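You operate a simulated robot arm through the tools that you are given. There is no shell and no other tool.

You run a simulated robot arm. Do the job below in one go: nothing can be reset, and whatever is moved stays where it is left.

TASK
The first column's saddle is loose: tighten both saddle nuts by hand.
Fine: shut the first valve before you touch them; open it again last. Where these are worked on the way, their far stop is far enough and under half their travel is too little: first valve.

Only the result counts: the job must be done as asked and must still hold three seconds after the hand-in. Knocking over, shifting, dropping, spilling or breaking anything else fails it.

THE ROBOT
A 7-joint arm with a two-finger gripper, fixed in place. Base frame: the origin is on the floor under the middle of its stand, x ahead of it, y to its left, z up. Units: m, degrees, N and s.
With the tool pointing down near the work surface it reaches from about 0.38 to 0.78 m from the base axis. Its first joint turns from -143.0 to 143.0 degrees. Payload 2.45 kg.
The TCP is the grasp point between the finger pads, 0.026 m short of the fingertips. In the tool frame z runs along the fingers and y along their closing line. The gripper opens to 0.096 m; its body begins 0.069 m behind the TCP.
Orientation is told as [roll, pitch, yaw] about the base's x, y, z axes, in that order, counted from this pose: with the fingers straight down and closing along the base's y, the tool's x points along the base's -x, its y along +y and its z along -z.

THE INTERFACE
- The arm moves only by the tool drive_tool. Its argument "deltas" is a list of rows, each a list of 2 entries, a list of its own where there are three numbers: the shift along the tool's x, y, z in units of 20 mm (1.0 is 20 mm), then the turn, a rotation vector about the tool's x, y, z in units of 8 degrees (1.0 is 8 degrees). In form: [[[tx, ty, tz], [ax, ay, az]], ...]. A call has 1 to 20 rows; each row shifts and turns the commanded pose from where the row before left it, along the tool's axes as they then stand. "hand" is the finger opening in cm, from 0 to 9.6, set as the call begins (left out, the last holds). A call with a number of a shift or a turn outside -1 to 1 is refused whole. Each row takes 0.2 s and may step no farther than 0.05 m and 8.6 degrees from the row before; otherwise, or with a gripper value out of range, the whole call is refused. Where a pose cannot be reached the arm comes as near as it can. A force on the tool above 50 N (or 10 N above the force at the start of the call, whichever is more), or a blocked arm, ends the call early, and 0.2 s more pass. The fingers move at their own pace (about 0.05 m/s each) and stop on an object; they squeeze with about 35 N. The grip force told is the motor's: it shows also when the fingers shut on nothing. Time passes only in rows, and 0.2 s behind the last, so rows that do not move let the fingers close. It gives the time, the measured TCP pose, the force on the tool (base axes), the opening and the grip force at its end, in the units of the frame above (readings bear some noise), with the torque about the TCP (base axes, N m) and any sound that the robot's microphone picked up.
- Cameras (640 x 400 px; columns grow to the right, rows downward): "scene" is fixed at [0.4002, -0.4996, 1.2809]; the picture's right is [0.88, -0.48, 0.00], its down [-0.26, -0.48, -0.84] and it looks along [0.40, 0.73, -0.55] (base axes); focal length 340 px, centre (320, 200). "wrist" rides on the gripper at [0.082, 0.003, -0.098] in the tool frame; the picture's right is [-0.04, 1.00, 0.00], its down [-0.73, -0.03, -0.68] and it looks along [-0.68, -0.03, 0.73] (tool axes); focal length 256 px, centre (320, 200). There is no depth. A picture from a camera that has moved, and an enlarged one, comes with that camera's place and axes in the base frame and with its lens.
- camera(camera): a new picture of that camera. It takes no simulated time.
- lift_body(by): slides the trunk up (or, below 0, down) by that many m; the arm rides with it, the base frame stays. It gives what a move gives, with no picture.
- enlarge(camera, box): a new picture of the part [left, top, right, bottom] of that camera's present view, enlarged. It takes no simulated time.
- sign_off(): hands the job in; it is judged then, once.

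Nothing tells you positions but the pictures and the camera data. Unless the task says otherwise, let go and move clear before handing in.

The tools are called after "Request:" as name(argument=value, ...) on one line, values as JSON. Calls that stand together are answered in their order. drive_tool: Moves the arm, as the interface text tells. Its arguments: {"type":"object","properties":{"deltas":{"type":"array","items":{"type":"array"}},"hand":{"type":"number"}},"required":["deltas"]} The other tools are called the same way: lift_body (by) moves the trunk up or down; camera (camera) takes a picture; enlarge (camera, box) takes an enlarged picture of a part of a camera's view; sign_off () hands the job in.

At the start:

```text
t: 0.0
ee_pos: [0.6185, 0.151, 0.948]
ee_rot: [0.0, 0.1, -0.1]
wrist_force: [-0.1, -0.2, 0.3]
wrist_torque: [-0.01, -0.01, 0.01]
grip_width: 0.096
grasp_force: 0.0
trunk travel left (down, up): [-0.475, 0.165]
```

scene: 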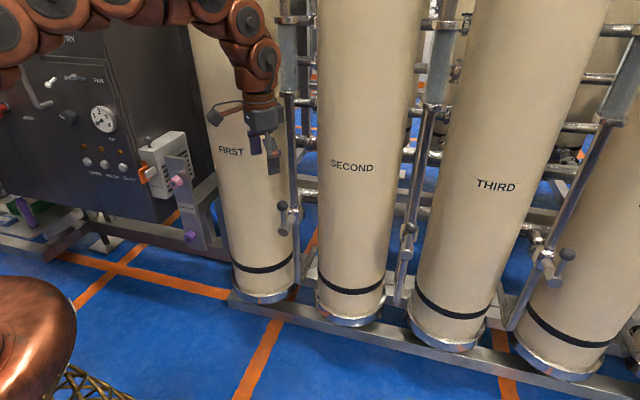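
wrist: 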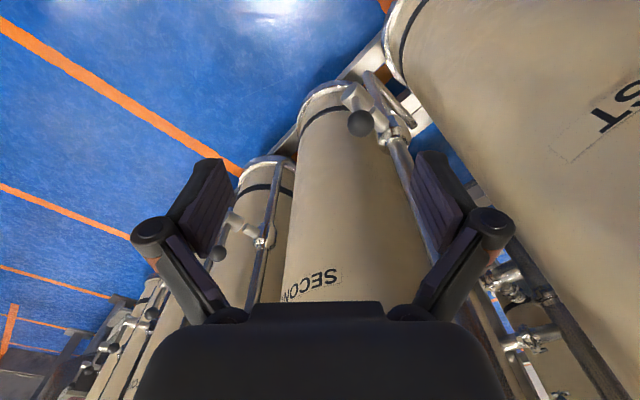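

I see a row of columns labelled FIRST, SECOND and THIRD with valves on pipes between them, and a control panel on the left. I'll enlarge parts of the scene to find the first valve, the saddle and its nuts.

Request:
enlarge(camera="scene", box=[120, 100, 320, 310])

Request:
enlarge(camera="scene", box=[0, 0, 240, 260])

Request:
enlarge(camera="scene", box=[260, 160, 440, 320])

Request:
enlarge(camera="wrist", box=[200, 0, 640, 275])

```text
1.90 times, centred on (220, 205) of scene
camera zoom: at [0.4002, -0.4996, 1.2809], right [0.88, -0.48, 0.0], down [-0.26, -0.48, -0.84], along [0.4, 0.73, -0.55], focal length 648 px, centre (510, 190)
```

zoom: 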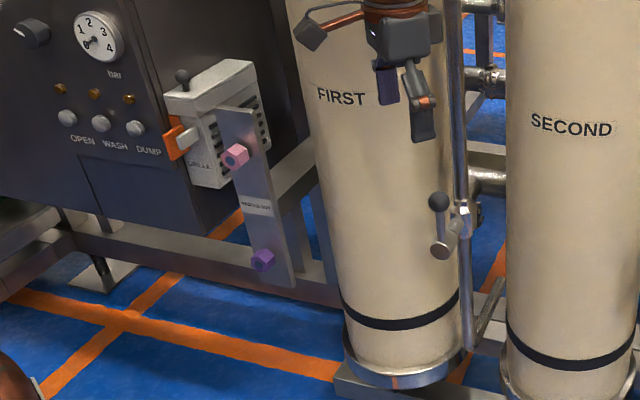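

```text
1.54 times, centred on (120, 130) of scene
camera zoom: at [0.4002, -0.4996, 1.2809], right [0.88, -0.48, 0.0], down [-0.26, -0.48, -0.84], along [0.4, 0.73, -0.55], focal length 524 px, centre (628, 308)
```

zoom: 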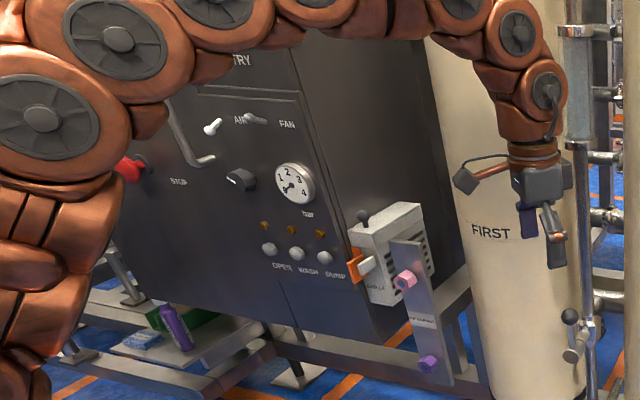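

```text
2.50 times, centred on (350, 240) of scene
camera zoom: at [0.4002, -0.4996, 1.2809], right [0.88, -0.48, 0.0], down [-0.26, -0.48, -0.84], along [0.4, 0.73, -0.55], focal length 851 px, centre (245, 100)
```

zoom: 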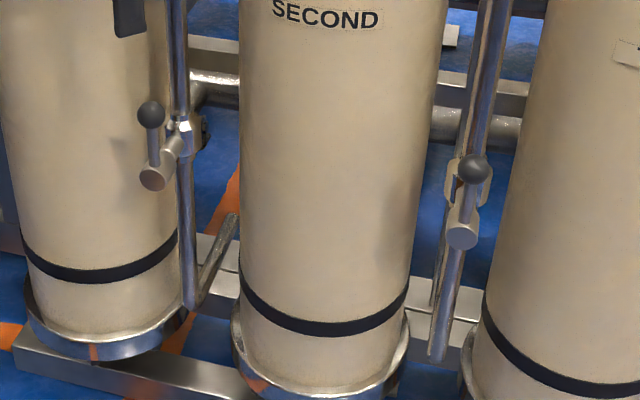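

```text
1.45 times, centred on (420, 138) of wrist
camera zoom: at [0.5357, 0.1536, 1.0443], right [0.04, 1.0, 0.0], down [0.73, -0.03, 0.68], along [0.68, -0.03, -0.73], focal length 372 px, centre (174, 291)
```

zoom: 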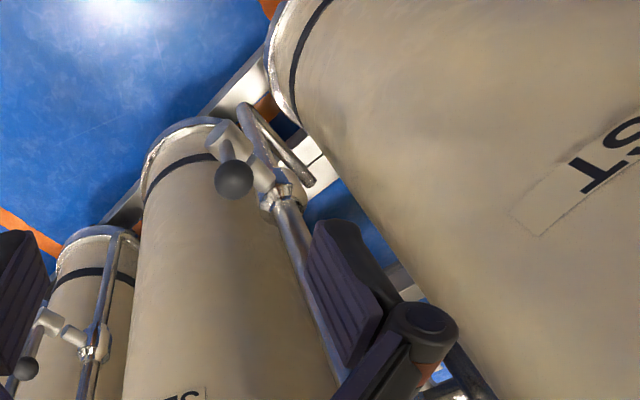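

The plate with two coloured hex nuts just left of the first column looks like the saddle, and the first valve seems to be the ball-ended lever on the pipe right of the first column. I'll zoom in to read the labels.

Request:
enlarge(camera="scene", box=[140, 130, 220, 250])

Request:
enlarge(camera="scene", box=[165, 190, 215, 221])

Request:
enlarge(camera="scene", box=[260, 180, 320, 240])

Request:
enlarge(camera="scene", box=[200, 0, 340, 120])

Request:
enlarge(camera="scene", box=[130, 120, 190, 190])

Request:
enlarge(camera="scene", box=[0, 50, 140, 200])

```text
3.33 times, centred on (180, 190) of scene
camera zoom: at [0.4002, -0.4996, 1.2809], right [0.88, -0.48, 0.0], down [-0.26, -0.48, -0.84], along [0.4, 0.73, -0.55], focal length 1135 px, centre (787, 233)
```

zoom: 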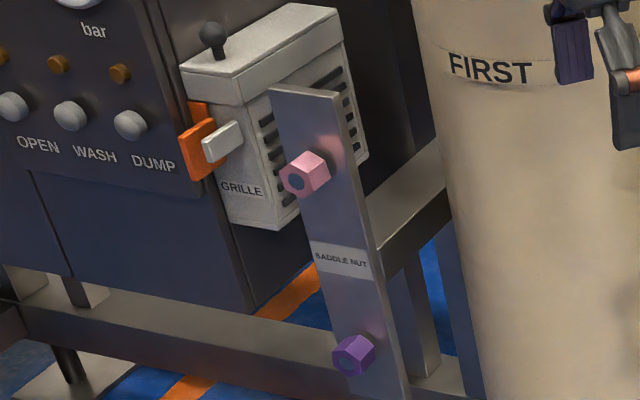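

```text
12.80 times, centred on (190, 206) of scene
camera zoom: at [0.4002, -0.4996, 1.2809], right [0.88, -0.48, 0.0], down [-0.26, -0.48, -0.84], along [0.4, 0.73, -0.55], focal length 4357 px, centre (1984, 130)
```

zoom: 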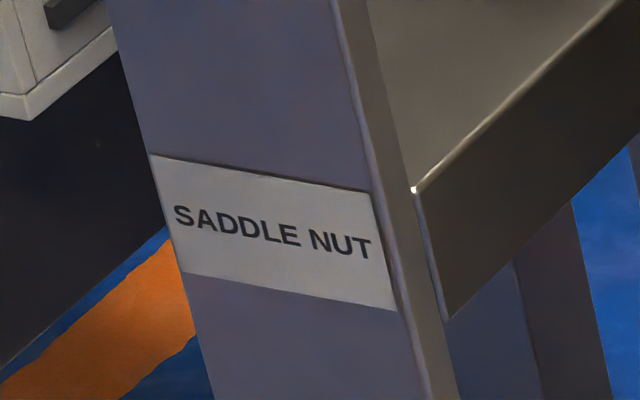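

```text
6.67 times, centred on (290, 210) of scene
camera zoom: at [0.4002, -0.4996, 1.2809], right [0.88, -0.48, 0.0], down [-0.26, -0.48, -0.84], along [0.4, 0.73, -0.55], focal length 2270 px, centre (520, 133)
```

zoom: 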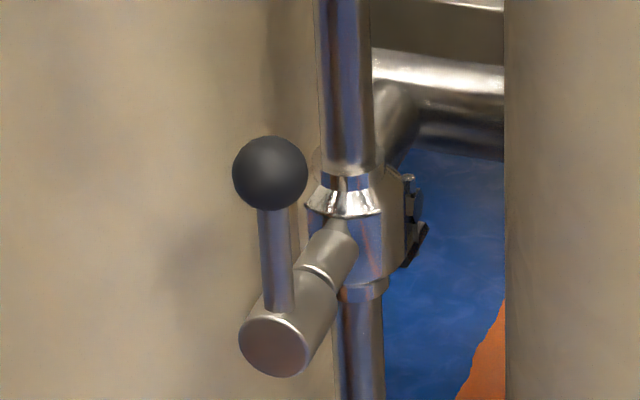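

```text
3.33 times, centred on (270, 60) of scene
camera zoom: at [0.4002, -0.4996, 1.2809], right [0.88, -0.48, 0.0], down [-0.26, -0.48, -0.84], along [0.4, 0.73, -0.55], focal length 1135 px, centre (487, 667)
```

zoom: 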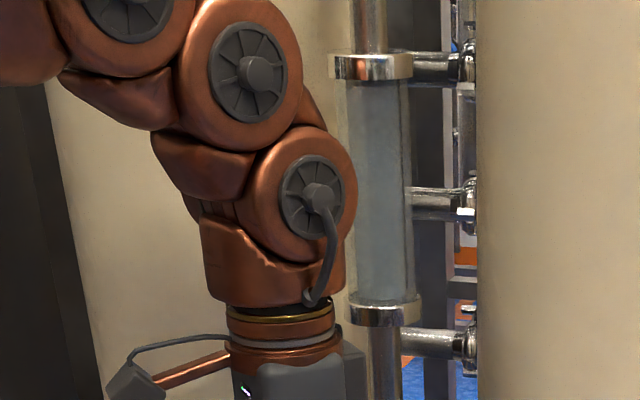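

```text
5.71 times, centred on (160, 155) of scene
camera zoom: at [0.4002, -0.4996, 1.2809], right [0.88, -0.48, 0.0], down [-0.26, -0.48, -0.84], along [0.4, 0.73, -0.55], focal length 1945 px, centre (1234, 457)
```

zoom: 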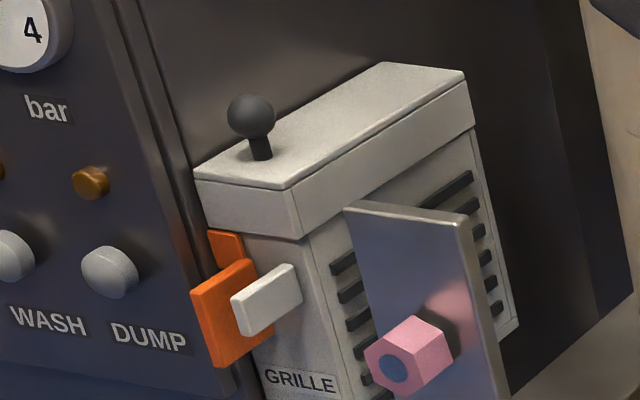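

```text
2.67 times, centred on (70, 125) of scene
camera zoom: at [0.4002, -0.4996, 1.2809], right [0.88, -0.48, 0.0], down [-0.26, -0.48, -0.84], along [0.4, 0.73, -0.55], focal length 908 px, centre (987, 400)
```

zoom: 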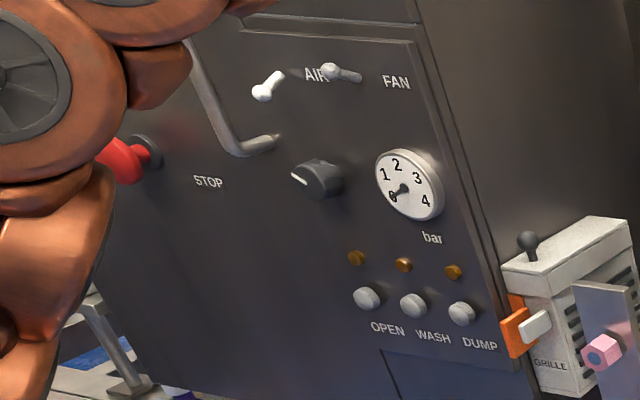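

The upper nut, lower nut and the "SADDLE NUT" plate sit on the +y side of the FIRST column. The first valve's ball triangulates to about (0.67, 0.19, 0.78). I'll yaw the wrist in place to get a second view of the plate and valve.

Request:
drive_tool(deltas=[[[0, 0, 0], [0, 0, -1]], [[0, 0, 0], [0, 0, -1]], [[0, 0, 0], [0, 0, -1]], [[0, 0, 0], [0, 0, -1]], [[0, 0, 0], [0, 0, -1]], [[0, 0, 0], [0, 0, -1]], [[0, 0, 0], [0, 0, -1]], [[0, 0, 0], [0, 0, -1]]])

Request:
camera(camera="wrist")

Request:
camera(camera="scene")

```text
t: 1.8
ee_pos: [0.617, 0.1522, 0.9478]
ee_rot: [0.0, -0.1, 64.2]
wrist_force: [-0.1, -0.1, -1.0]
wrist_torque: [0.01, -0.01, 0.02]
grip_width: 0.096
grasp_force: 0.0
trunk travel left (down, up): [-0.475, 0.165]
```

```text
taken
camera wrist: at [0.5786, 0.0784, 1.0445], right [-0.88, 0.47, 0.0], down [0.35, 0.65, 0.68], along [0.32, 0.6, -0.73], focal length 256 px, centre (320, 200)
```

wrist: 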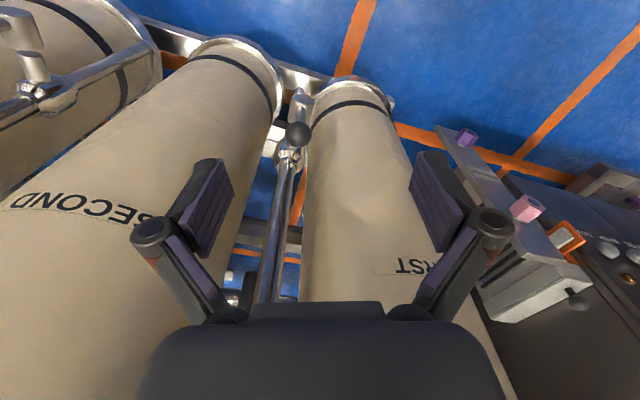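

```text
taken
```

scene: 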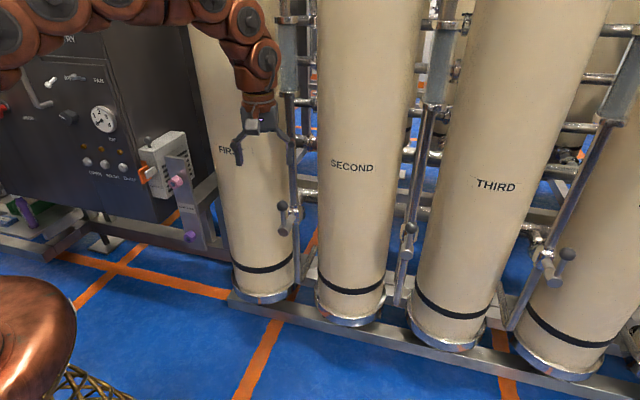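

The ball position agrees across three views, at about (0.668, 0.193, 0.777). Next I'll enlarge the nuts, plate and valve in this wrist view.

Request:
enlarge(camera="wrist", box=[420, 110, 620, 235])

Request:
enlarge(camera="wrist", box=[230, 60, 390, 160])

Request:
enlarge(camera="scene", box=[150, 140, 230, 250])

Request:
enlarge(camera="wrist", box=[460, 180, 640, 330])

```text
3.20 times, centred on (520, 172) of wrist
camera zoom: at [0.5786, 0.0784, 1.0445], right [-0.88, 0.47, 0.0], down [0.35, 0.65, 0.68], along [0.32, 0.6, -0.73], focal length 819 px, centre (-320, 288)
```

zoom: 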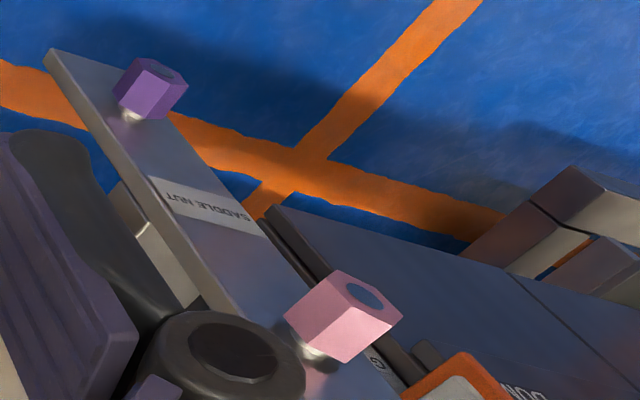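

```text
4.00 times, centred on (310, 110) of wrist
camera zoom: at [0.5786, 0.0784, 1.0445], right [-0.88, 0.47, 0.0], down [0.35, 0.65, 0.68], along [0.32, 0.6, -0.73], focal length 1024 px, centre (360, 560)
```

zoom: 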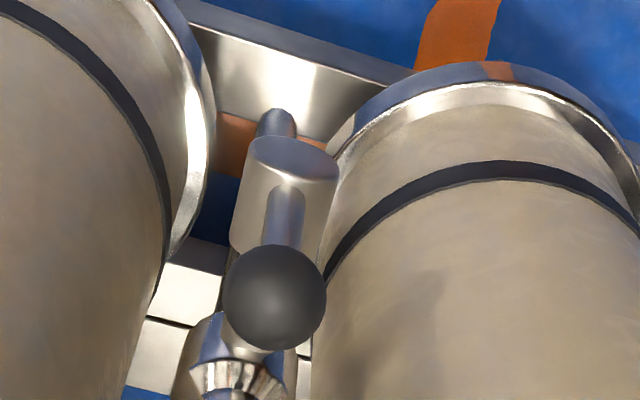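

```text
3.64 times, centred on (190, 195) of scene
camera zoom: at [0.4002, -0.4996, 1.2809], right [0.88, -0.48, 0.0], down [-0.26, -0.48, -0.84], along [0.4, 0.73, -0.55], focal length 1238 px, centre (793, 218)
```

zoom: 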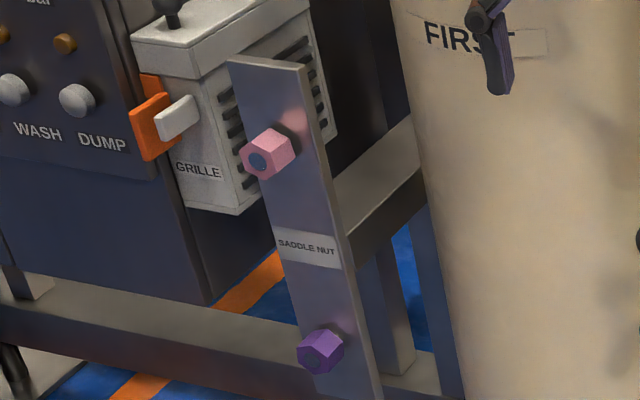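

```text
2.67 times, centred on (550, 255) of wrist
camera zoom: at [0.5786, 0.0784, 1.0445], right [-0.88, 0.47, 0.0], down [0.35, 0.65, 0.68], along [0.32, 0.6, -0.73], focal length 683 px, centre (-293, 53)
```

zoom: 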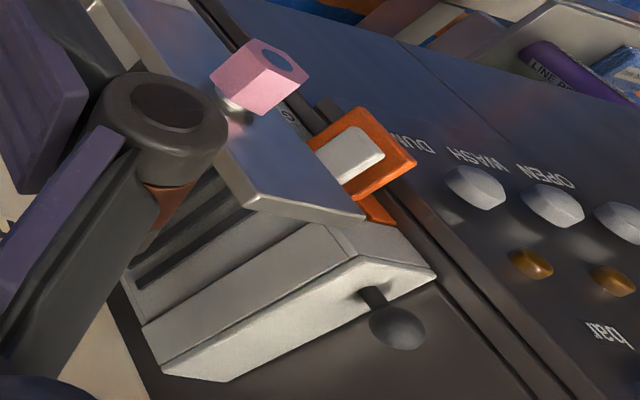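

The nut fronts triangulate to about (0.433, 0.434, 0.786) for the pink one and (0.433, 0.437, 0.583) for the purple one, on a plate facing the robot at an azimuth of about 45–48°. I'll compare the other valves' lever positions to judge which way the first valve turns.

Request:
enlarge(camera="scene", box=[380, 190, 440, 260])

Request:
enlarge(camera="scene", box=[510, 220, 590, 310])

Request:
enlarge(camera="scene", box=[255, 85, 335, 310])

Request:
enlarge(camera="scene", box=[560, 160, 640, 320])

```text
5.71 times, centred on (410, 225) of scene
camera zoom: at [0.4002, -0.4996, 1.2809], right [0.88, -0.48, 0.0], down [-0.26, -0.48, -0.84], along [0.4, 0.73, -0.55], focal length 1945 px, centre (-194, 57)
```

zoom: 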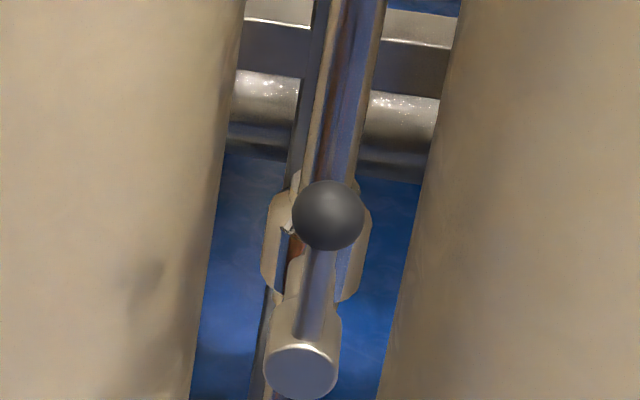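

```text
4.44 times, centred on (550, 265) of scene
camera zoom: at [0.4002, -0.4996, 1.2809], right [0.88, -0.48, 0.0], down [-0.26, -0.48, -0.84], along [0.4, 0.73, -0.55], focal length 1513 px, centre (-702, -89)
```

zoom: 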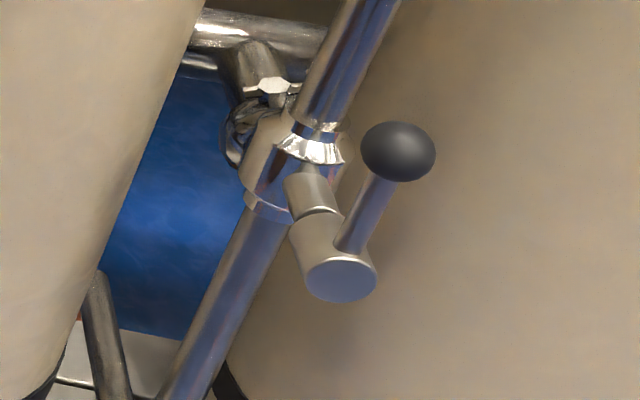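

```text
1.78 times, centred on (295, 198) of scene
camera zoom: at [0.4002, -0.4996, 1.2809], right [0.88, -0.48, 0.0], down [-0.26, -0.48, -0.84], along [0.4, 0.73, -0.55], focal length 605 px, centre (364, 204)
```

zoom: 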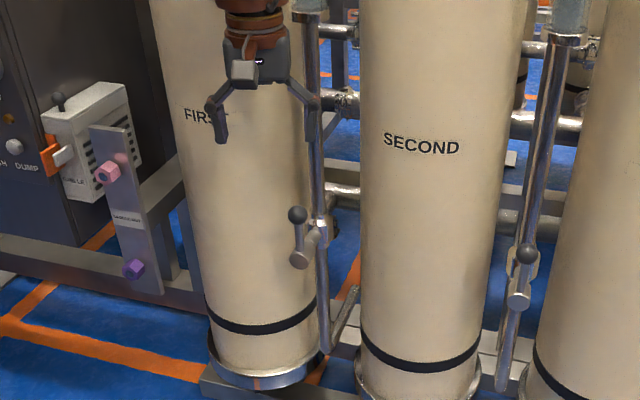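

```text
2.50 times, centred on (600, 240) of scene
camera zoom: at [0.4002, -0.4996, 1.2809], right [0.88, -0.48, 0.0], down [-0.26, -0.48, -0.84], along [0.4, 0.73, -0.55], focal length 851 px, centre (-380, 100)
```

zoom: 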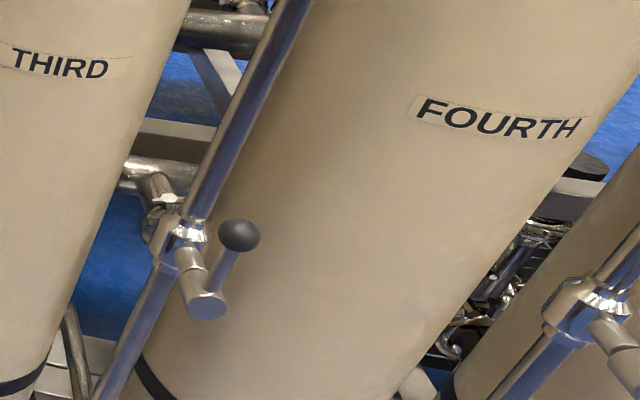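

All the levers stand upright, along their pipes, so all the valves are open. I'll turn the tool to yaw 45° and tilt it to horizontal so it points at the column row, staying clear of everything.

Request:
drive_tool(deltas=[[[0, 0, 0], [0, 0, 1]], [[0, 0, 0], [0, 0, 1]], [[0, 0, 0], [0, -1, 0.4]], [[0, 0, 0], [0, -1, 0]], [[0, 0, 0], [0, -1, 0]], [[0, 0, 0], [0, -1, 0]], [[0, 0, 0], [0, -1, 0]], [[0, 0, 0], [0, -1, 0]]])

Request:
camera(camera="scene")

Request:
camera(camera="wrist")

```text
t: 3.6
ee_pos: [0.6168, 0.1516, 0.9454]
ee_rot: [0.4, -48.1, 44.6]
wrist_force: [-0.5, -0.6, 0.5]
wrist_torque: [0.0, 0.01, -0.02]
grip_width: 0.096
grasp_force: 0.0
trunk travel left (down, up): [-0.475, 0.165]
```

```text
taken
```

scene: 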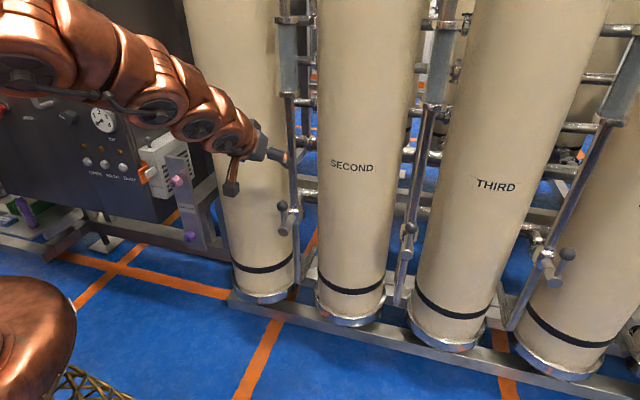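

```text
taken
camera wrist: at [0.5243, 0.0633, 0.9507], right [-0.69, 0.73, 0.03], down [0.01, -0.03, 1.0], along [0.73, 0.69, 0.01], focal length 256 px, centre (320, 200)
```

wrist: 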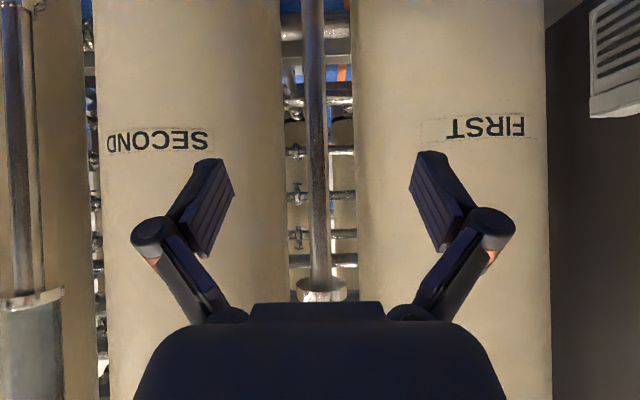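

The gripper is tilted halfway and the columns are in clear view. I'll finish tilting to horizontal, then back off and descend to a pose about 0.12 m in front of the valve's ball.

Request:
drive_tool(deltas=[[[0, 0, -0.5], [0, -1, 0]], [[0, 0, -0.5], [0, -1, 0]], [[0, 0, -0.5], [0, -1, 0]], [[0, 0, -0.5], [0, -1, 0]], [[0, 0, -0.5], [0, -1, 0]], [[0, 0, -0.25], [0, -0.24, 0]]])

Request:
camera(camera="scene")

Request:
camera(camera="wrist")

```text
t: 5.0
ee_pos: [0.6032, 0.1067, 0.9521]
ee_rot: [-8.8, -78.2, 49.7]
wrist_force: [0.1, 0.2, -0.7]
wrist_torque: [0.02, 0.0, -0.01]
grip_width: 0.0958
grasp_force: 0.2
out of reach, approached as far as the arm can: row 3, 4
trunk travel left (down, up): [-0.475, 0.165]
```

```text
taken
```

scene: 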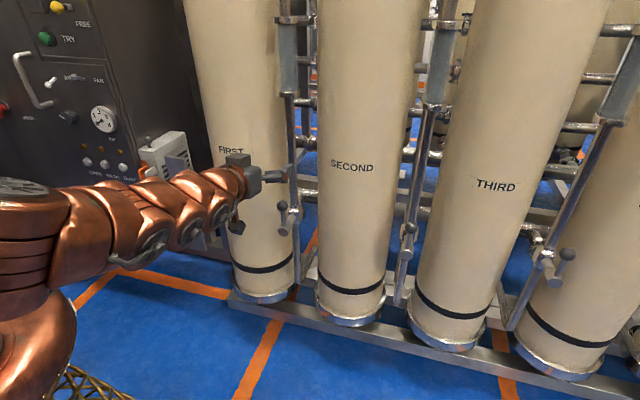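

```text
taken
camera wrist: at [0.5164, 0.0326, 0.8902], right [-0.65, 0.76, 0.01], down [-0.39, -0.34, 0.86], along [0.65, 0.55, 0.52], focal length 256 px, centre (320, 200)
```

wrist: 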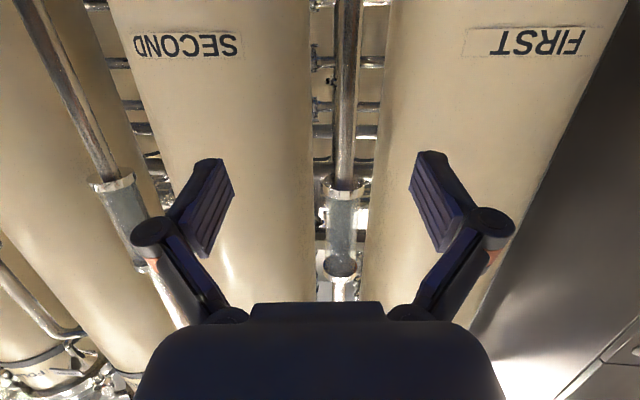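

The arm reconfigured and briefly reported being out of reach. I'll let it settle and check the pose.

Request:
drive_tool(deltas=[[[0, 0, 0], [0, 0, 0]], [[0, 0, 0], [0, 0, 0]]])

```text
t: 5.6
ee_pos: [0.6046, 0.1057, 0.9515]
ee_rot: [-9.2, -78.2, 49.9]
wrist_force: [0.2, 0.1, 0.3]
wrist_torque: [-0.03, -0.01, 0.01]
grip_width: 0.0959
grasp_force: 0.0
trunk travel left (down, up): [-0.475, 0.165]
```

The tool is now near horizontal, about 12° down and pointing toward the first valve, with its tip about 0.1 m short of the ball. I'll descend to ball height.

Request:
drive_tool(deltas=[[[0.95, 0.1, 0.2], [0, 0, 0]], [[0.95, 0.1, 0.2], [0, 0, 0]], [[0.95, 0.1, 0.2], [0, 0, 0]], [[0.95, 0.1, 0.2], [0, 0, 0]], [[0.95, 0.1, 0.2], [0, 0, 0]], [[0.95, 0.1, 0.2], [0, 0, 0]], [[0.95, 0.1, 0.2], [0, 0, 0]], [[0.95, 0.1, 0.2], [0, 0, 0]], [[0.95, 0.1, 0.2], [0, 0, 0]]])

Request:
camera(camera="scene")

Request:
camera(camera="wrist")

```text
t: 7.6
ee_pos: [0.5951, 0.1161, 0.7755]
ee_rot: [-9.2, -78.2, 50.0]
wrist_force: [-1.0, -0.4, 0.0]
wrist_torque: [0.0, 0.02, 0.0]
grip_width: 0.096
grasp_force: 0.2
trunk travel left (down, up): [-0.475, 0.165]
```

```text
taken
```

scene: 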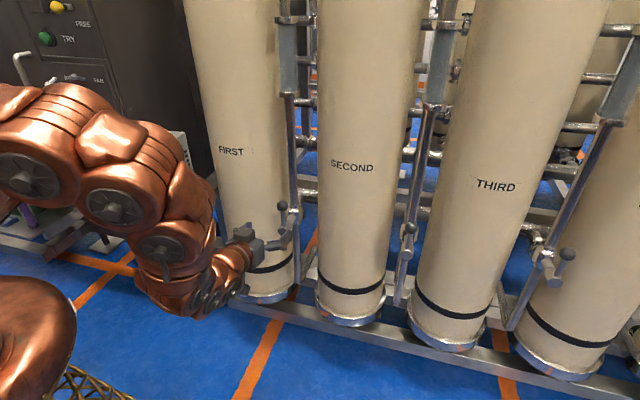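

```text
taken
camera wrist: at [0.5086, 0.0415, 0.7149], right [-0.65, 0.76, 0.01], down [-0.39, -0.34, 0.86], along [0.65, 0.55, 0.52], focal length 256 px, centre (320, 200)
```

wrist: 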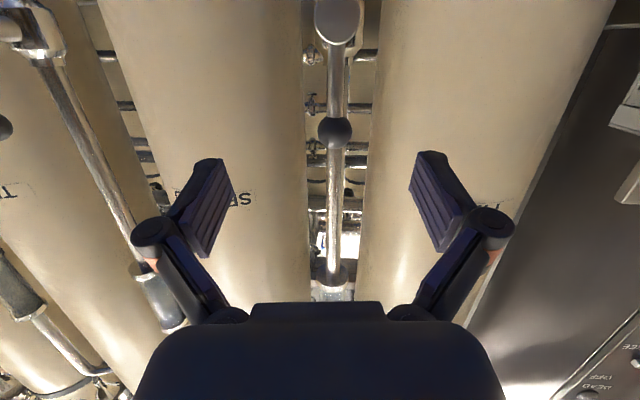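

The ball shows centred between the fingers at (335, 133) in the wrist image, which agrees with my estimate. I'll level the tool and align it with the stem axis.

Request:
drive_tool(deltas=[[[0, 0, 0], [-0.21, -0.73, 0.12]], [[0, 0, 0], [-0.21, -0.73, 0.12]], [[0, 0, 0], [0, 0, 0]]])

Request:
camera(camera="wrist")

Request:
enlarge(camera="scene", box=[180, 160, 340, 310])

```text
t: 8.4
ee_pos: [0.5948, 0.1154, 0.776]
ee_rot: [92.8, -89.6, -48.6]
wrist_force: [-0.3, -0.4, 0.2]
wrist_torque: [-0.03, 0.04, -0.03]
grip_width: 0.0958
grasp_force: 0.1
trunk travel left (down, up): [-0.475, 0.165]
```

```text
taken
camera wrist: at [0.5215, 0.0491, 0.6941], right [-0.7, 0.72, 0.05], down [-0.46, -0.5, 0.73], along [0.55, 0.49, 0.68], focal length 256 px, centre (320, 200)
```

wrist: 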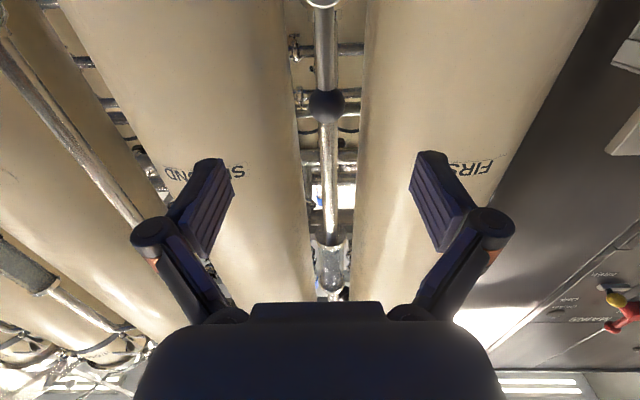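

```text
2.67 times, centred on (260, 235) of scene
camera zoom: at [0.4002, -0.4996, 1.2809], right [0.88, -0.48, 0.0], down [-0.26, -0.48, -0.84], along [0.4, 0.73, -0.55], focal length 908 px, centre (480, 107)
```

zoom: 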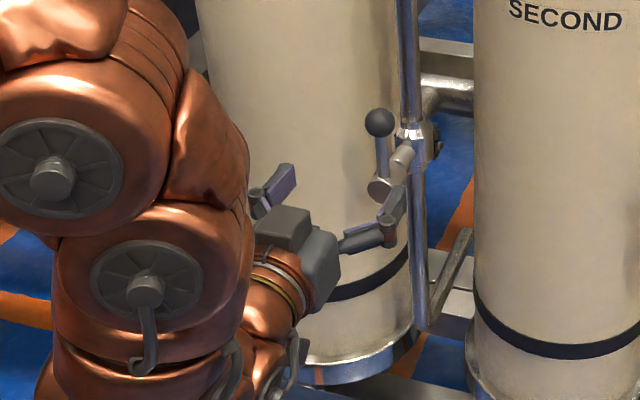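

The tool is level, at azimuth about 44°, and the ball is about 0.107 m ahead and 5 mm to the left. I'll move in so the fingers straddle the ball.

Request:
drive_tool(deltas=[[[-0.08, 0.09, 0.87], [0, 0, 0]], [[-0.07, 0.09, 0.87], [0, 0, 0]], [[0, 0.09, 0.87], [0, 0, 0]], [[0, 0, 0.87], [0, 0, 0]], [[0, 0, 0.87], [0, 0, 0]], [[0, 0, 0.87], [0, 0, 0]]], hand=9.6)

Request:
camera(camera="wrist")

Request:
enlarge(camera="scene", box=[220, 160, 340, 260])

```text
t: 9.8
ee_pos: [0.6677, 0.192, 0.7791]
ee_rot: [96.7, -89.5, -52.6]
wrist_force: [0.2, 0.0, 0.1]
wrist_torque: [0.01, 0.0, 0.0]
grip_width: 0.0958
grasp_force: 0.1
trunk travel left (down, up): [-0.475, 0.165]
```

```text
taken
camera wrist: at [0.5941, 0.125, 0.6968], right [-0.7, 0.72, 0.05], down [-0.46, -0.5, 0.73], along [0.55, 0.49, 0.68], focal length 256 px, centre (320, 200)
```

wrist: 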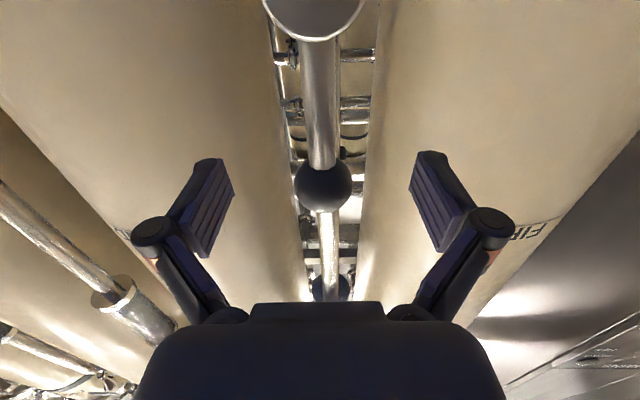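

```text
4.00 times, centred on (280, 210) of scene
camera zoom: at [0.4002, -0.4996, 1.2809], right [0.88, -0.48, 0.0], down [-0.26, -0.48, -0.84], along [0.4, 0.73, -0.55], focal length 1362 px, centre (480, 160)
```

zoom: 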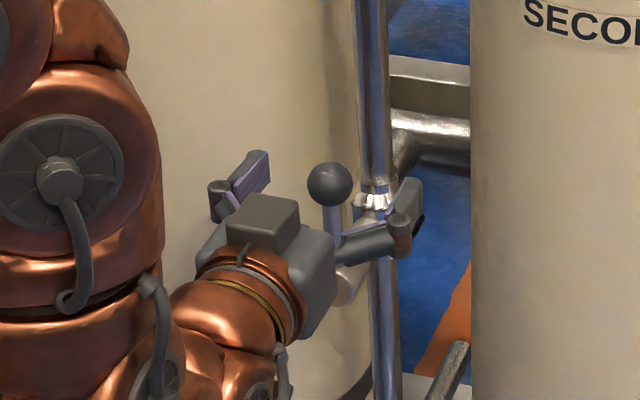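

The ball is exactly between the fingers. I'll narrow the fingers to a loose straddle and try swinging the lever clockwise, to the right as seen from the robot, by a few steps.

Request:
drive_tool(deltas=[[[0, 0, 0], [0, 0, 0]], [[0, 0, 0], [0, 0, 0]], [[0, 0, 0], [0, 0, 0]], [[0, 0, 0], [0, 0, 0]], [[0.04, -0.58, 0], [0, 0, 1]], [[0.04, -0.58, 0], [0, 0, 1]], [[0.04, -0.58, 0], [0, 0, 1]]], hand=4.0)

Request:
camera(camera="wrist")

Request:
enlarge(camera="scene", box=[220, 160, 340, 260])

```text
t: 11.3
ee_pos: [0.6796, 0.1822, 0.7716]
ee_rot: [89.1, -70.1, -43.3]
wrist_force: [-16.3, 34.2, 13.8]
wrist_torque: [-0.25, 0.18, -0.24]
grip_width: 0.062
grasp_force: 16.6
trunk travel left (down, up): [-0.475, 0.165]
stopped in row 7: the force on the tool passed its limit at 72 N (the readings are from after the stop); the commanded pose is now the measured one
```

```text
taken
camera wrist: at [0.5882, 0.1319, 0.6969], right [-0.66, 0.65, 0.38], down [-0.27, -0.68, 0.68], along [0.7, 0.35, 0.62], focal length 256 px, centre (320, 200)
```

wrist: 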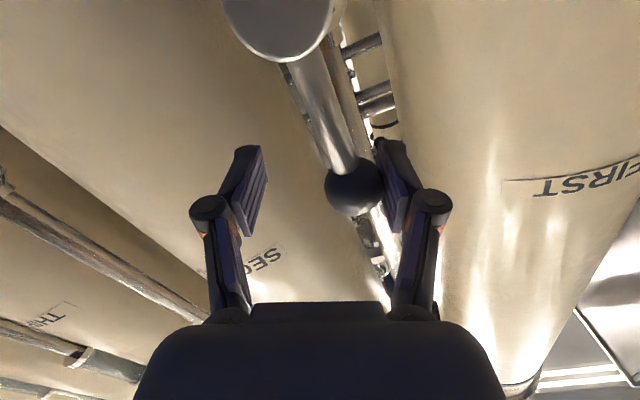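

```text
4.00 times, centred on (280, 210) of scene
camera zoom: at [0.4002, -0.4996, 1.2809], right [0.88, -0.48, 0.0], down [-0.26, -0.48, -0.84], along [0.4, 0.73, -0.55], focal length 1362 px, centre (480, 160)
```

zoom: 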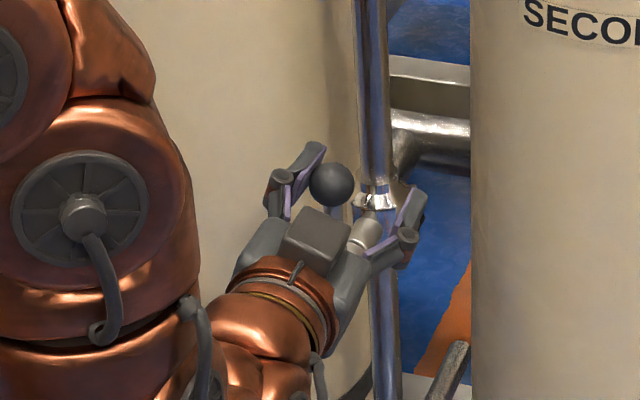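

The lever didn't move clockwise and the force peaked at 72 N, so it's against a stop that way and shutting must be counterclockwise. I'll re-centre the straddle on the ball first.

Request:
drive_tool(deltas=[[[-0.03, 0.5, 0], [0, 0, -0.85]], [[-0.1, 0.4, 0], [0, 0, -0.85]], [[0, 0, 0], [0, 0, -0.86]], [[0, 0, 0], [0, 0, 0]], [[0, 0, 0], [0, 0, 0]]], hand=4.2)

Request:
camera(camera="wrist")

```text
t: 12.5
ee_pos: [0.6711, 0.1888, 0.7799]
ee_rot: [-56.9, -89.5, 102.0]
wrist_force: [0.4, -0.6, 0.2]
wrist_torque: [-0.01, -0.01, 0.0]
grip_width: 0.0421
grasp_force: 0.1
trunk travel left (down, up): [-0.475, 0.165]
```

```text
taken
camera wrist: at [0.5995, 0.1195, 0.6973], right [-0.71, 0.71, 0.03], down [-0.46, -0.49, 0.74], along [0.54, 0.51, 0.67], focal length 256 px, centre (320, 200)
```

wrist: 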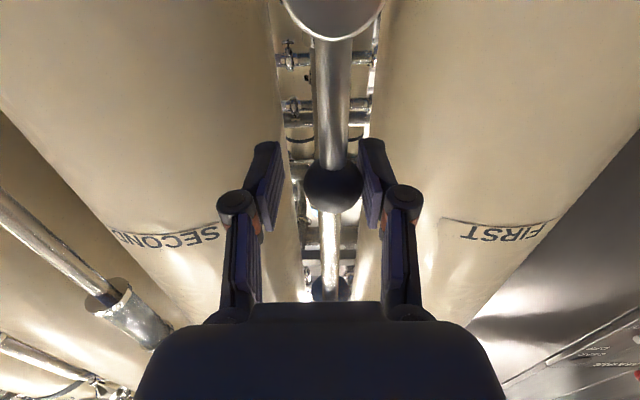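

The ball is straddled again with no force. I'll swing counterclockwise, to the left as seen from the robot.

Request:
drive_tool(deltas=[[[0.04, 0.58, 0], [0, 0, -1]], [[0.04, 0.58, 0], [0, 0, -1]], [[0.04, 0.58, 0], [0, 0, -1]], [[0.04, 0.58, 0], [0, 0, -1]]])

Request:
camera(camera="wrist")

Request:
enlarge(camera="scene", box=[220, 160, 340, 260])

```text
t: 13.5
ee_pos: [0.6387, 0.222, 0.767]
ee_rot: [-89.6, -57.4, 134.7]
wrist_force: [-0.3, 0.0, 0.1]
wrist_torque: [-0.01, -0.02, 0.03]
grip_width: 0.0421
grasp_force: 0.0
trunk travel left (down, up): [-0.475, 0.165]
```

```text
taken
camera wrist: at [0.5987, 0.1206, 0.6955], right [-0.61, 0.61, -0.5], down [-0.74, -0.22, 0.64], along [0.28, 0.76, 0.58], focal length 256 px, centre (320, 200)
```

wrist: 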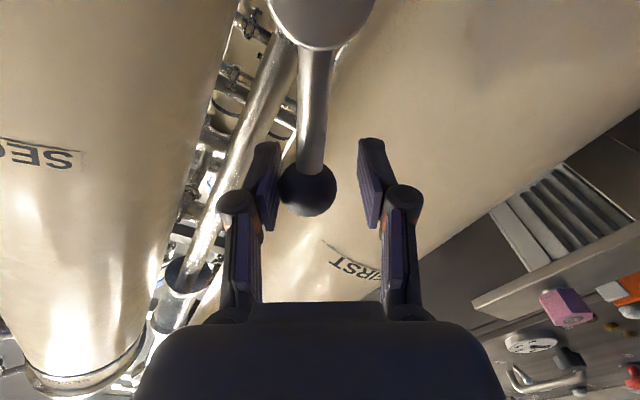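

```text
4.00 times, centred on (280, 210) of scene
camera zoom: at [0.4002, -0.4996, 1.2809], right [0.88, -0.48, 0.0], down [-0.26, -0.48, -0.84], along [0.4, 0.73, -0.55], focal length 1362 px, centre (480, 160)
```

zoom: 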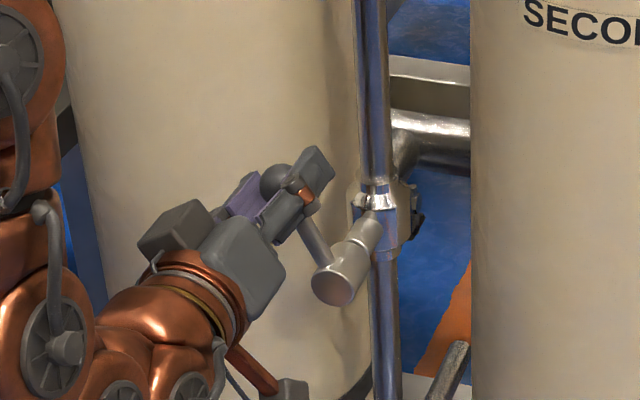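

The lever swings counterclockwise with the fingers. I'll continue toward the far stop.

Request:
drive_tool(deltas=[[[0.04, 0.58, 0], [0, 0, -1]], [[0.04, 0.58, 0], [0, 0, -1]], [[0.04, 0.58, 0], [0, 0, -1]], [[0.04, 0.58, 0], [0, 0, -1]]])

Request:
camera(camera="wrist")

Request:
enlarge(camera="scene", box=[200, 160, 340, 280])

```text
t: 14.5
ee_pos: [0.6178, 0.2425, 0.732]
ee_rot: [-89.7, -25.5, 135.1]
wrist_force: [-0.5, -0.2, 0.5]
wrist_torque: [0.0, 0.0, 0.0]
grip_width: 0.042
grasp_force: 0.1
trunk travel left (down, up): [-0.475, 0.165]
```

```text
taken
camera wrist: at [0.5992, 0.1203, 0.6939], right [-0.33, 0.33, -0.89], down [-0.94, -0.02, 0.34], along [0.09, 0.95, 0.31], focal length 256 px, centre (320, 200)
```

wrist: 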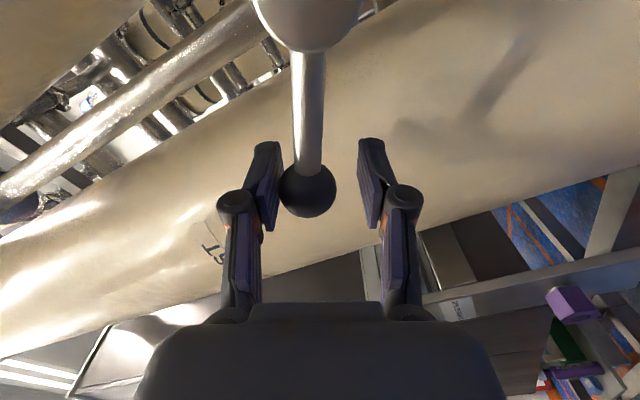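

```text
3.33 times, centred on (270, 220) of scene
camera zoom: at [0.4002, -0.4996, 1.2809], right [0.88, -0.48, 0.0], down [-0.26, -0.48, -0.84], along [0.4, 0.73, -0.55], focal length 1135 px, centre (487, 133)
```

zoom: 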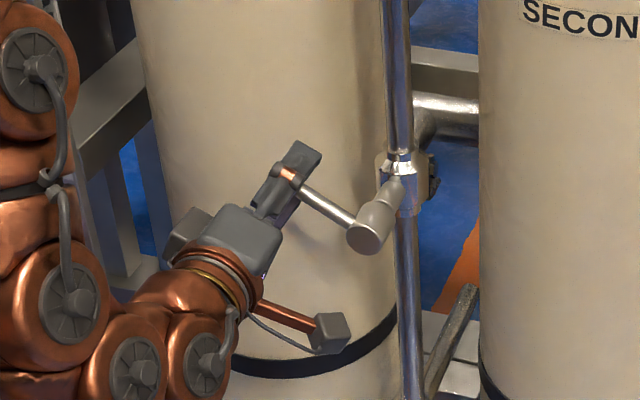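

The lever is following smoothly at about 60°. I'll continue until it hits its stop.

Request:
drive_tool(deltas=[[[0.04, 0.58, 0], [0, 0, -1]], [[0.04, 0.58, 0], [0, 0, -1]], [[0.04, 0.58, 0], [0, 0, -1]], [[0.02, 0.4, 0], [0, 0, -0.7]], [[0.02, 0.3, 0], [0, 0, -0.5]], [[0.02, 0.3, 0], [0, 0, -0.5]]])

Request:
camera(camera="wrist")

Request:
enlarge(camera="scene", box=[200, 160, 340, 280])

```text
t: 15.9
ee_pos: [0.6143, 0.2459, 0.6836]
ee_rot: [-90.2, 12.2, 135.1]
wrist_force: [11.3, 4.5, 39.0]
wrist_torque: [0.17, 0.51, -0.16]
grip_width: 0.0626
grasp_force: 15.8
trunk travel left (down, up): [-0.475, 0.165]
```

```text
taken
camera wrist: at [0.6014, 0.1181, 0.6953], right [0.12, -0.12, -0.99], down [-0.99, 0.03, -0.13], along [0.04, 0.99, -0.11], focal length 256 px, centre (320, 200)
```

wrist: 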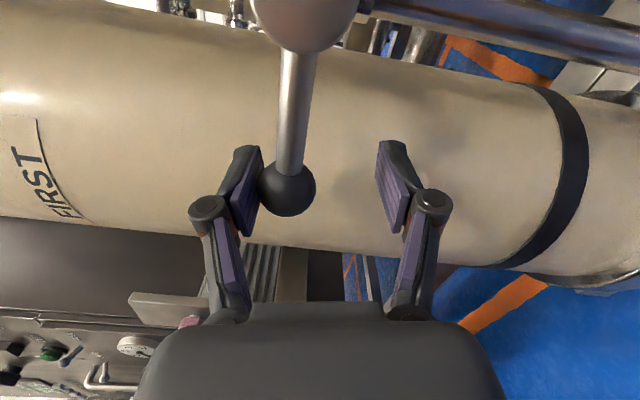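

```text
3.33 times, centred on (270, 220) of scene
camera zoom: at [0.4002, -0.4996, 1.2809], right [0.88, -0.48, 0.0], down [-0.26, -0.48, -0.84], along [0.4, 0.73, -0.55], focal length 1135 px, centre (487, 133)
```

zoom: 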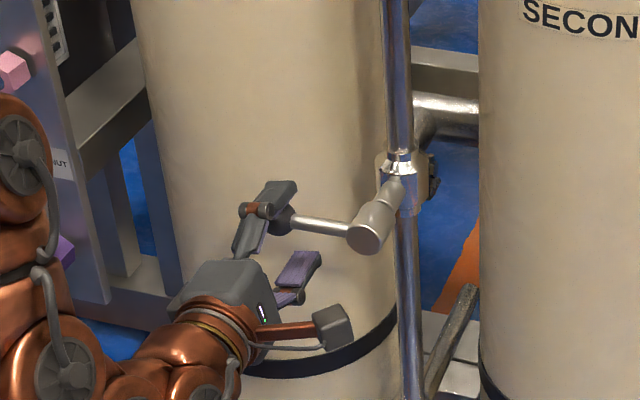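

The lever is horizontal against its far stop: the fingers pushed about 39 N with no further travel, and the ball is at stem height. I'll centre on the ball to release the load, open the fingers and back straight out.

Request:
drive_tool(deltas=[[[0, -0.35, 0], [0, 0, 0]], [[0, -0.35, 0], [0, 0, 0]], [[0, 0, 0], [0, 0, 0]]], hand=6.5)

Request:
camera(camera="wrist")

```text
t: 16.7
ee_pos: [0.6107, 0.2479, 0.6931]
ee_rot: [-89.6, 12.0, 135.2]
wrist_force: [0.3, 0.1, -0.1]
wrist_torque: [0.0, 0.03, -0.02]
grip_width: 0.065
grasp_force: 0.1
trunk travel left (down, up): [-0.475, 0.165]
```

```text
taken
camera wrist: at [0.5983, 0.1204, 0.7056], right [0.12, -0.12, -0.99], down [-0.99, 0.03, -0.12], along [0.04, 0.99, -0.12], focal length 256 px, centre (320, 200)
```

wrist: 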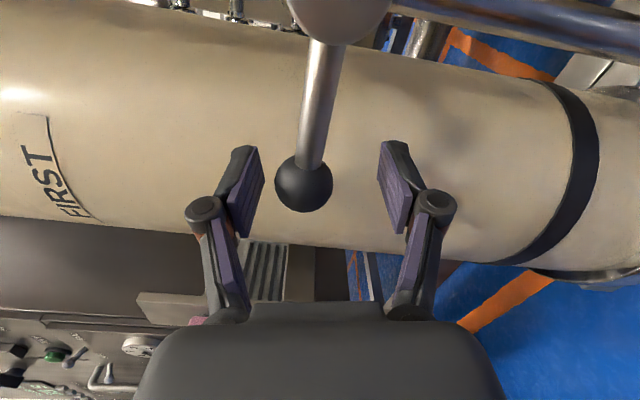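

The ball is free between the fingers with no force, and the lever stays horizontal. I'll retreat straight back.

Request:
drive_tool(deltas=[[[0, -0.2, -0.3], [0, 0, 0]], [[0, 0, -1], [0, 0, 0]], [[0, 0, -1], [0, 0, 0]], [[0, 0, -1], [0, 0, 0]], [[0, 0, -1], [0, 0, 0]], [[0, 0, -1], [0, 0, 0]], [[0, 0, -1], [0, 0, 0]]])

Request:
camera(camera="wrist")

Request:
camera(camera="scene")

Request:
enlarge(camera="scene", box=[200, 160, 340, 280])

```text
t: 18.3
ee_pos: [0.5207, 0.1585, 0.6968]
ee_rot: [-89.7, 11.9, 135.2]
wrist_force: [0.4, -0.3, 0.0]
wrist_torque: [-0.01, 0.01, 0.0]
grip_width: 0.0651
grasp_force: 0.0
out of reach, approached as far as the arm can: row 3, 4
trunk travel left (down, up): [-0.475, 0.165]
```

```text
taken
camera wrist: at [0.5085, 0.0316, 0.7102], right [0.12, -0.12, -0.99], down [-0.99, 0.03, -0.12], along [0.04, 0.99, -0.12], focal length 256 px, centre (320, 200)
```

wrist: 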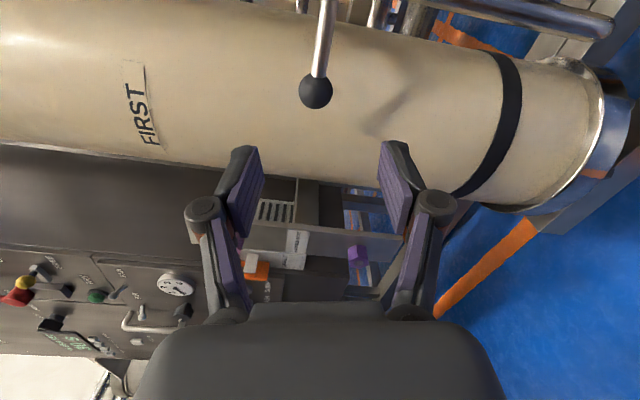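

```text
taken
```

scene: 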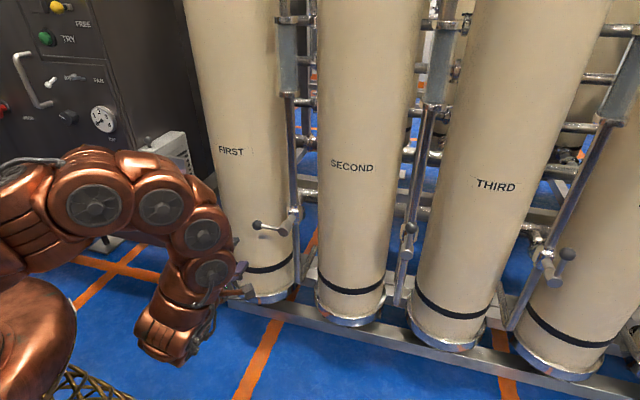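

```text
3.33 times, centred on (270, 220) of scene
camera zoom: at [0.4002, -0.4996, 1.2809], right [0.88, -0.48, 0.0], down [-0.26, -0.48, -0.84], along [0.4, 0.73, -0.55], focal length 1135 px, centre (487, 133)
```

zoom: 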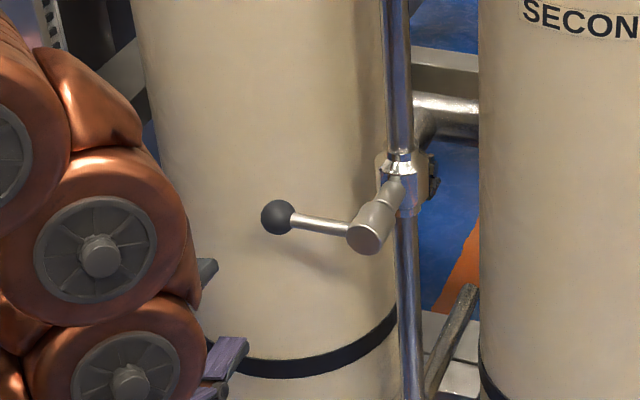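

The first valve is shut, its lever horizontal. Now I'll sweep the arm left toward a standoff in front of the pink upper nut, staying well clear of the column and valve.

Request:
drive_tool(deltas=[[[-0.4, -0.5, 0.4], [0, 0, 0]], [[-0.82, -0.5, 0.4], [0, 0, 0]], [[-0.82, -0.5, 0.4], [0, 0, 0]], [[-0.82, -0.5, 0.4], [0, 0, 0]], [[-0.82, -0.5, 0.4], [0, 0, 0]], [[-0.82, -0.5, 0.2], [0, 0, 0]], [[-0.82, -0.5, 0.2], [0, 0, 0]]])

Request:
camera(camera="wrist")

Request:
camera(camera="scene")

```text
t: 19.9
ee_pos: [0.4867, 0.2767, 0.7255]
ee_rot: [-89.7, 12.2, 135.2]
wrist_force: [-0.3, 0.7, -0.5]
wrist_torque: [-0.02, 0.03, 0.03]
grip_width: 0.0652
grasp_force: 0.1
out of reach, approached as far as the arm can: row 6, 7
trunk travel left (down, up): [-0.475, 0.165]
```

```text
taken
camera wrist: at [0.4741, 0.1489, 0.7393], right [0.12, -0.12, -0.99], down [-0.99, 0.03, -0.12], along [0.04, 0.99, -0.12], focal length 256 px, centre (320, 200)
```

wrist: 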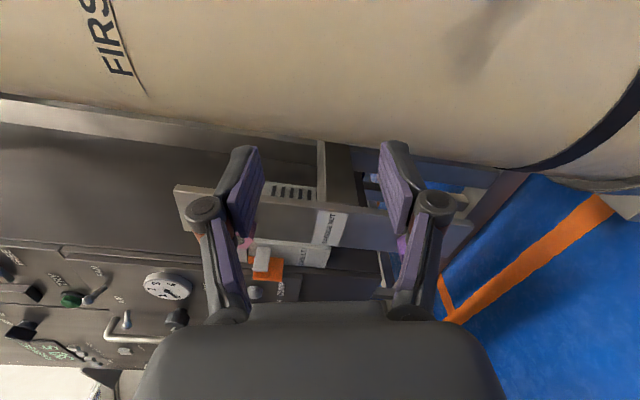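

```text
taken
```

scene: 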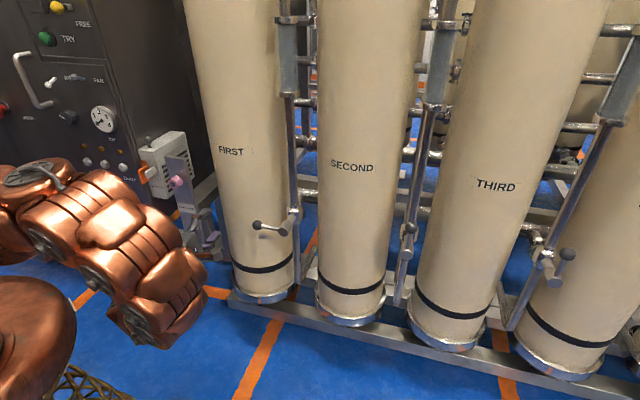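

The arm seems tightly folded at this height and near an inner limit. Raising the trunk should unfold it, and the space above the tool is clear, so I'll lift 0.15 m.

Request:
lift_body(by=0.15)

Request:
camera(camera="wrist")

Request:
camera(camera="scene")

```text
t: 21.7
ee_pos: [0.4866, 0.2772, 0.8754]
ee_rot: [-89.8, 12.0, 135.4]
wrist_force: [-0.1, 0.7, 0.3]
wrist_torque: [0.03, -0.05, -0.01]
grip_width: 0.0651
grasp_force: 0.1
trunk travel left (down, up): [-0.625, 0.015]
```

```text
taken
camera wrist: at [0.474, 0.1493, 0.8893], right [0.12, -0.12, -0.99], down [-0.99, 0.03, -0.12], along [0.04, 0.99, -0.12], focal length 256 px, centre (320, 200)
```

wrist: 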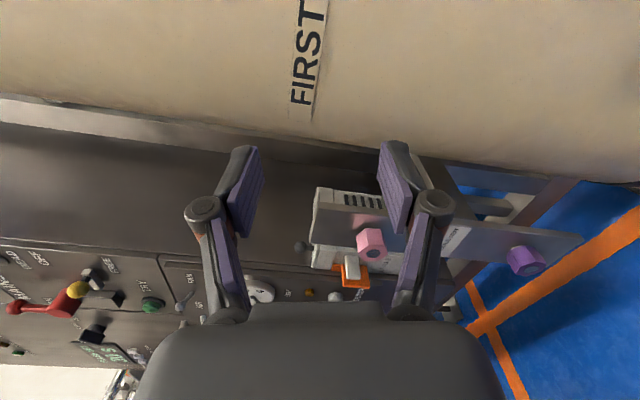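

```text
taken
```

scene: 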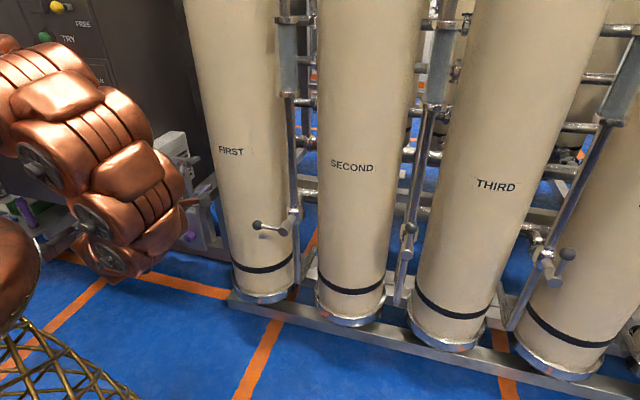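

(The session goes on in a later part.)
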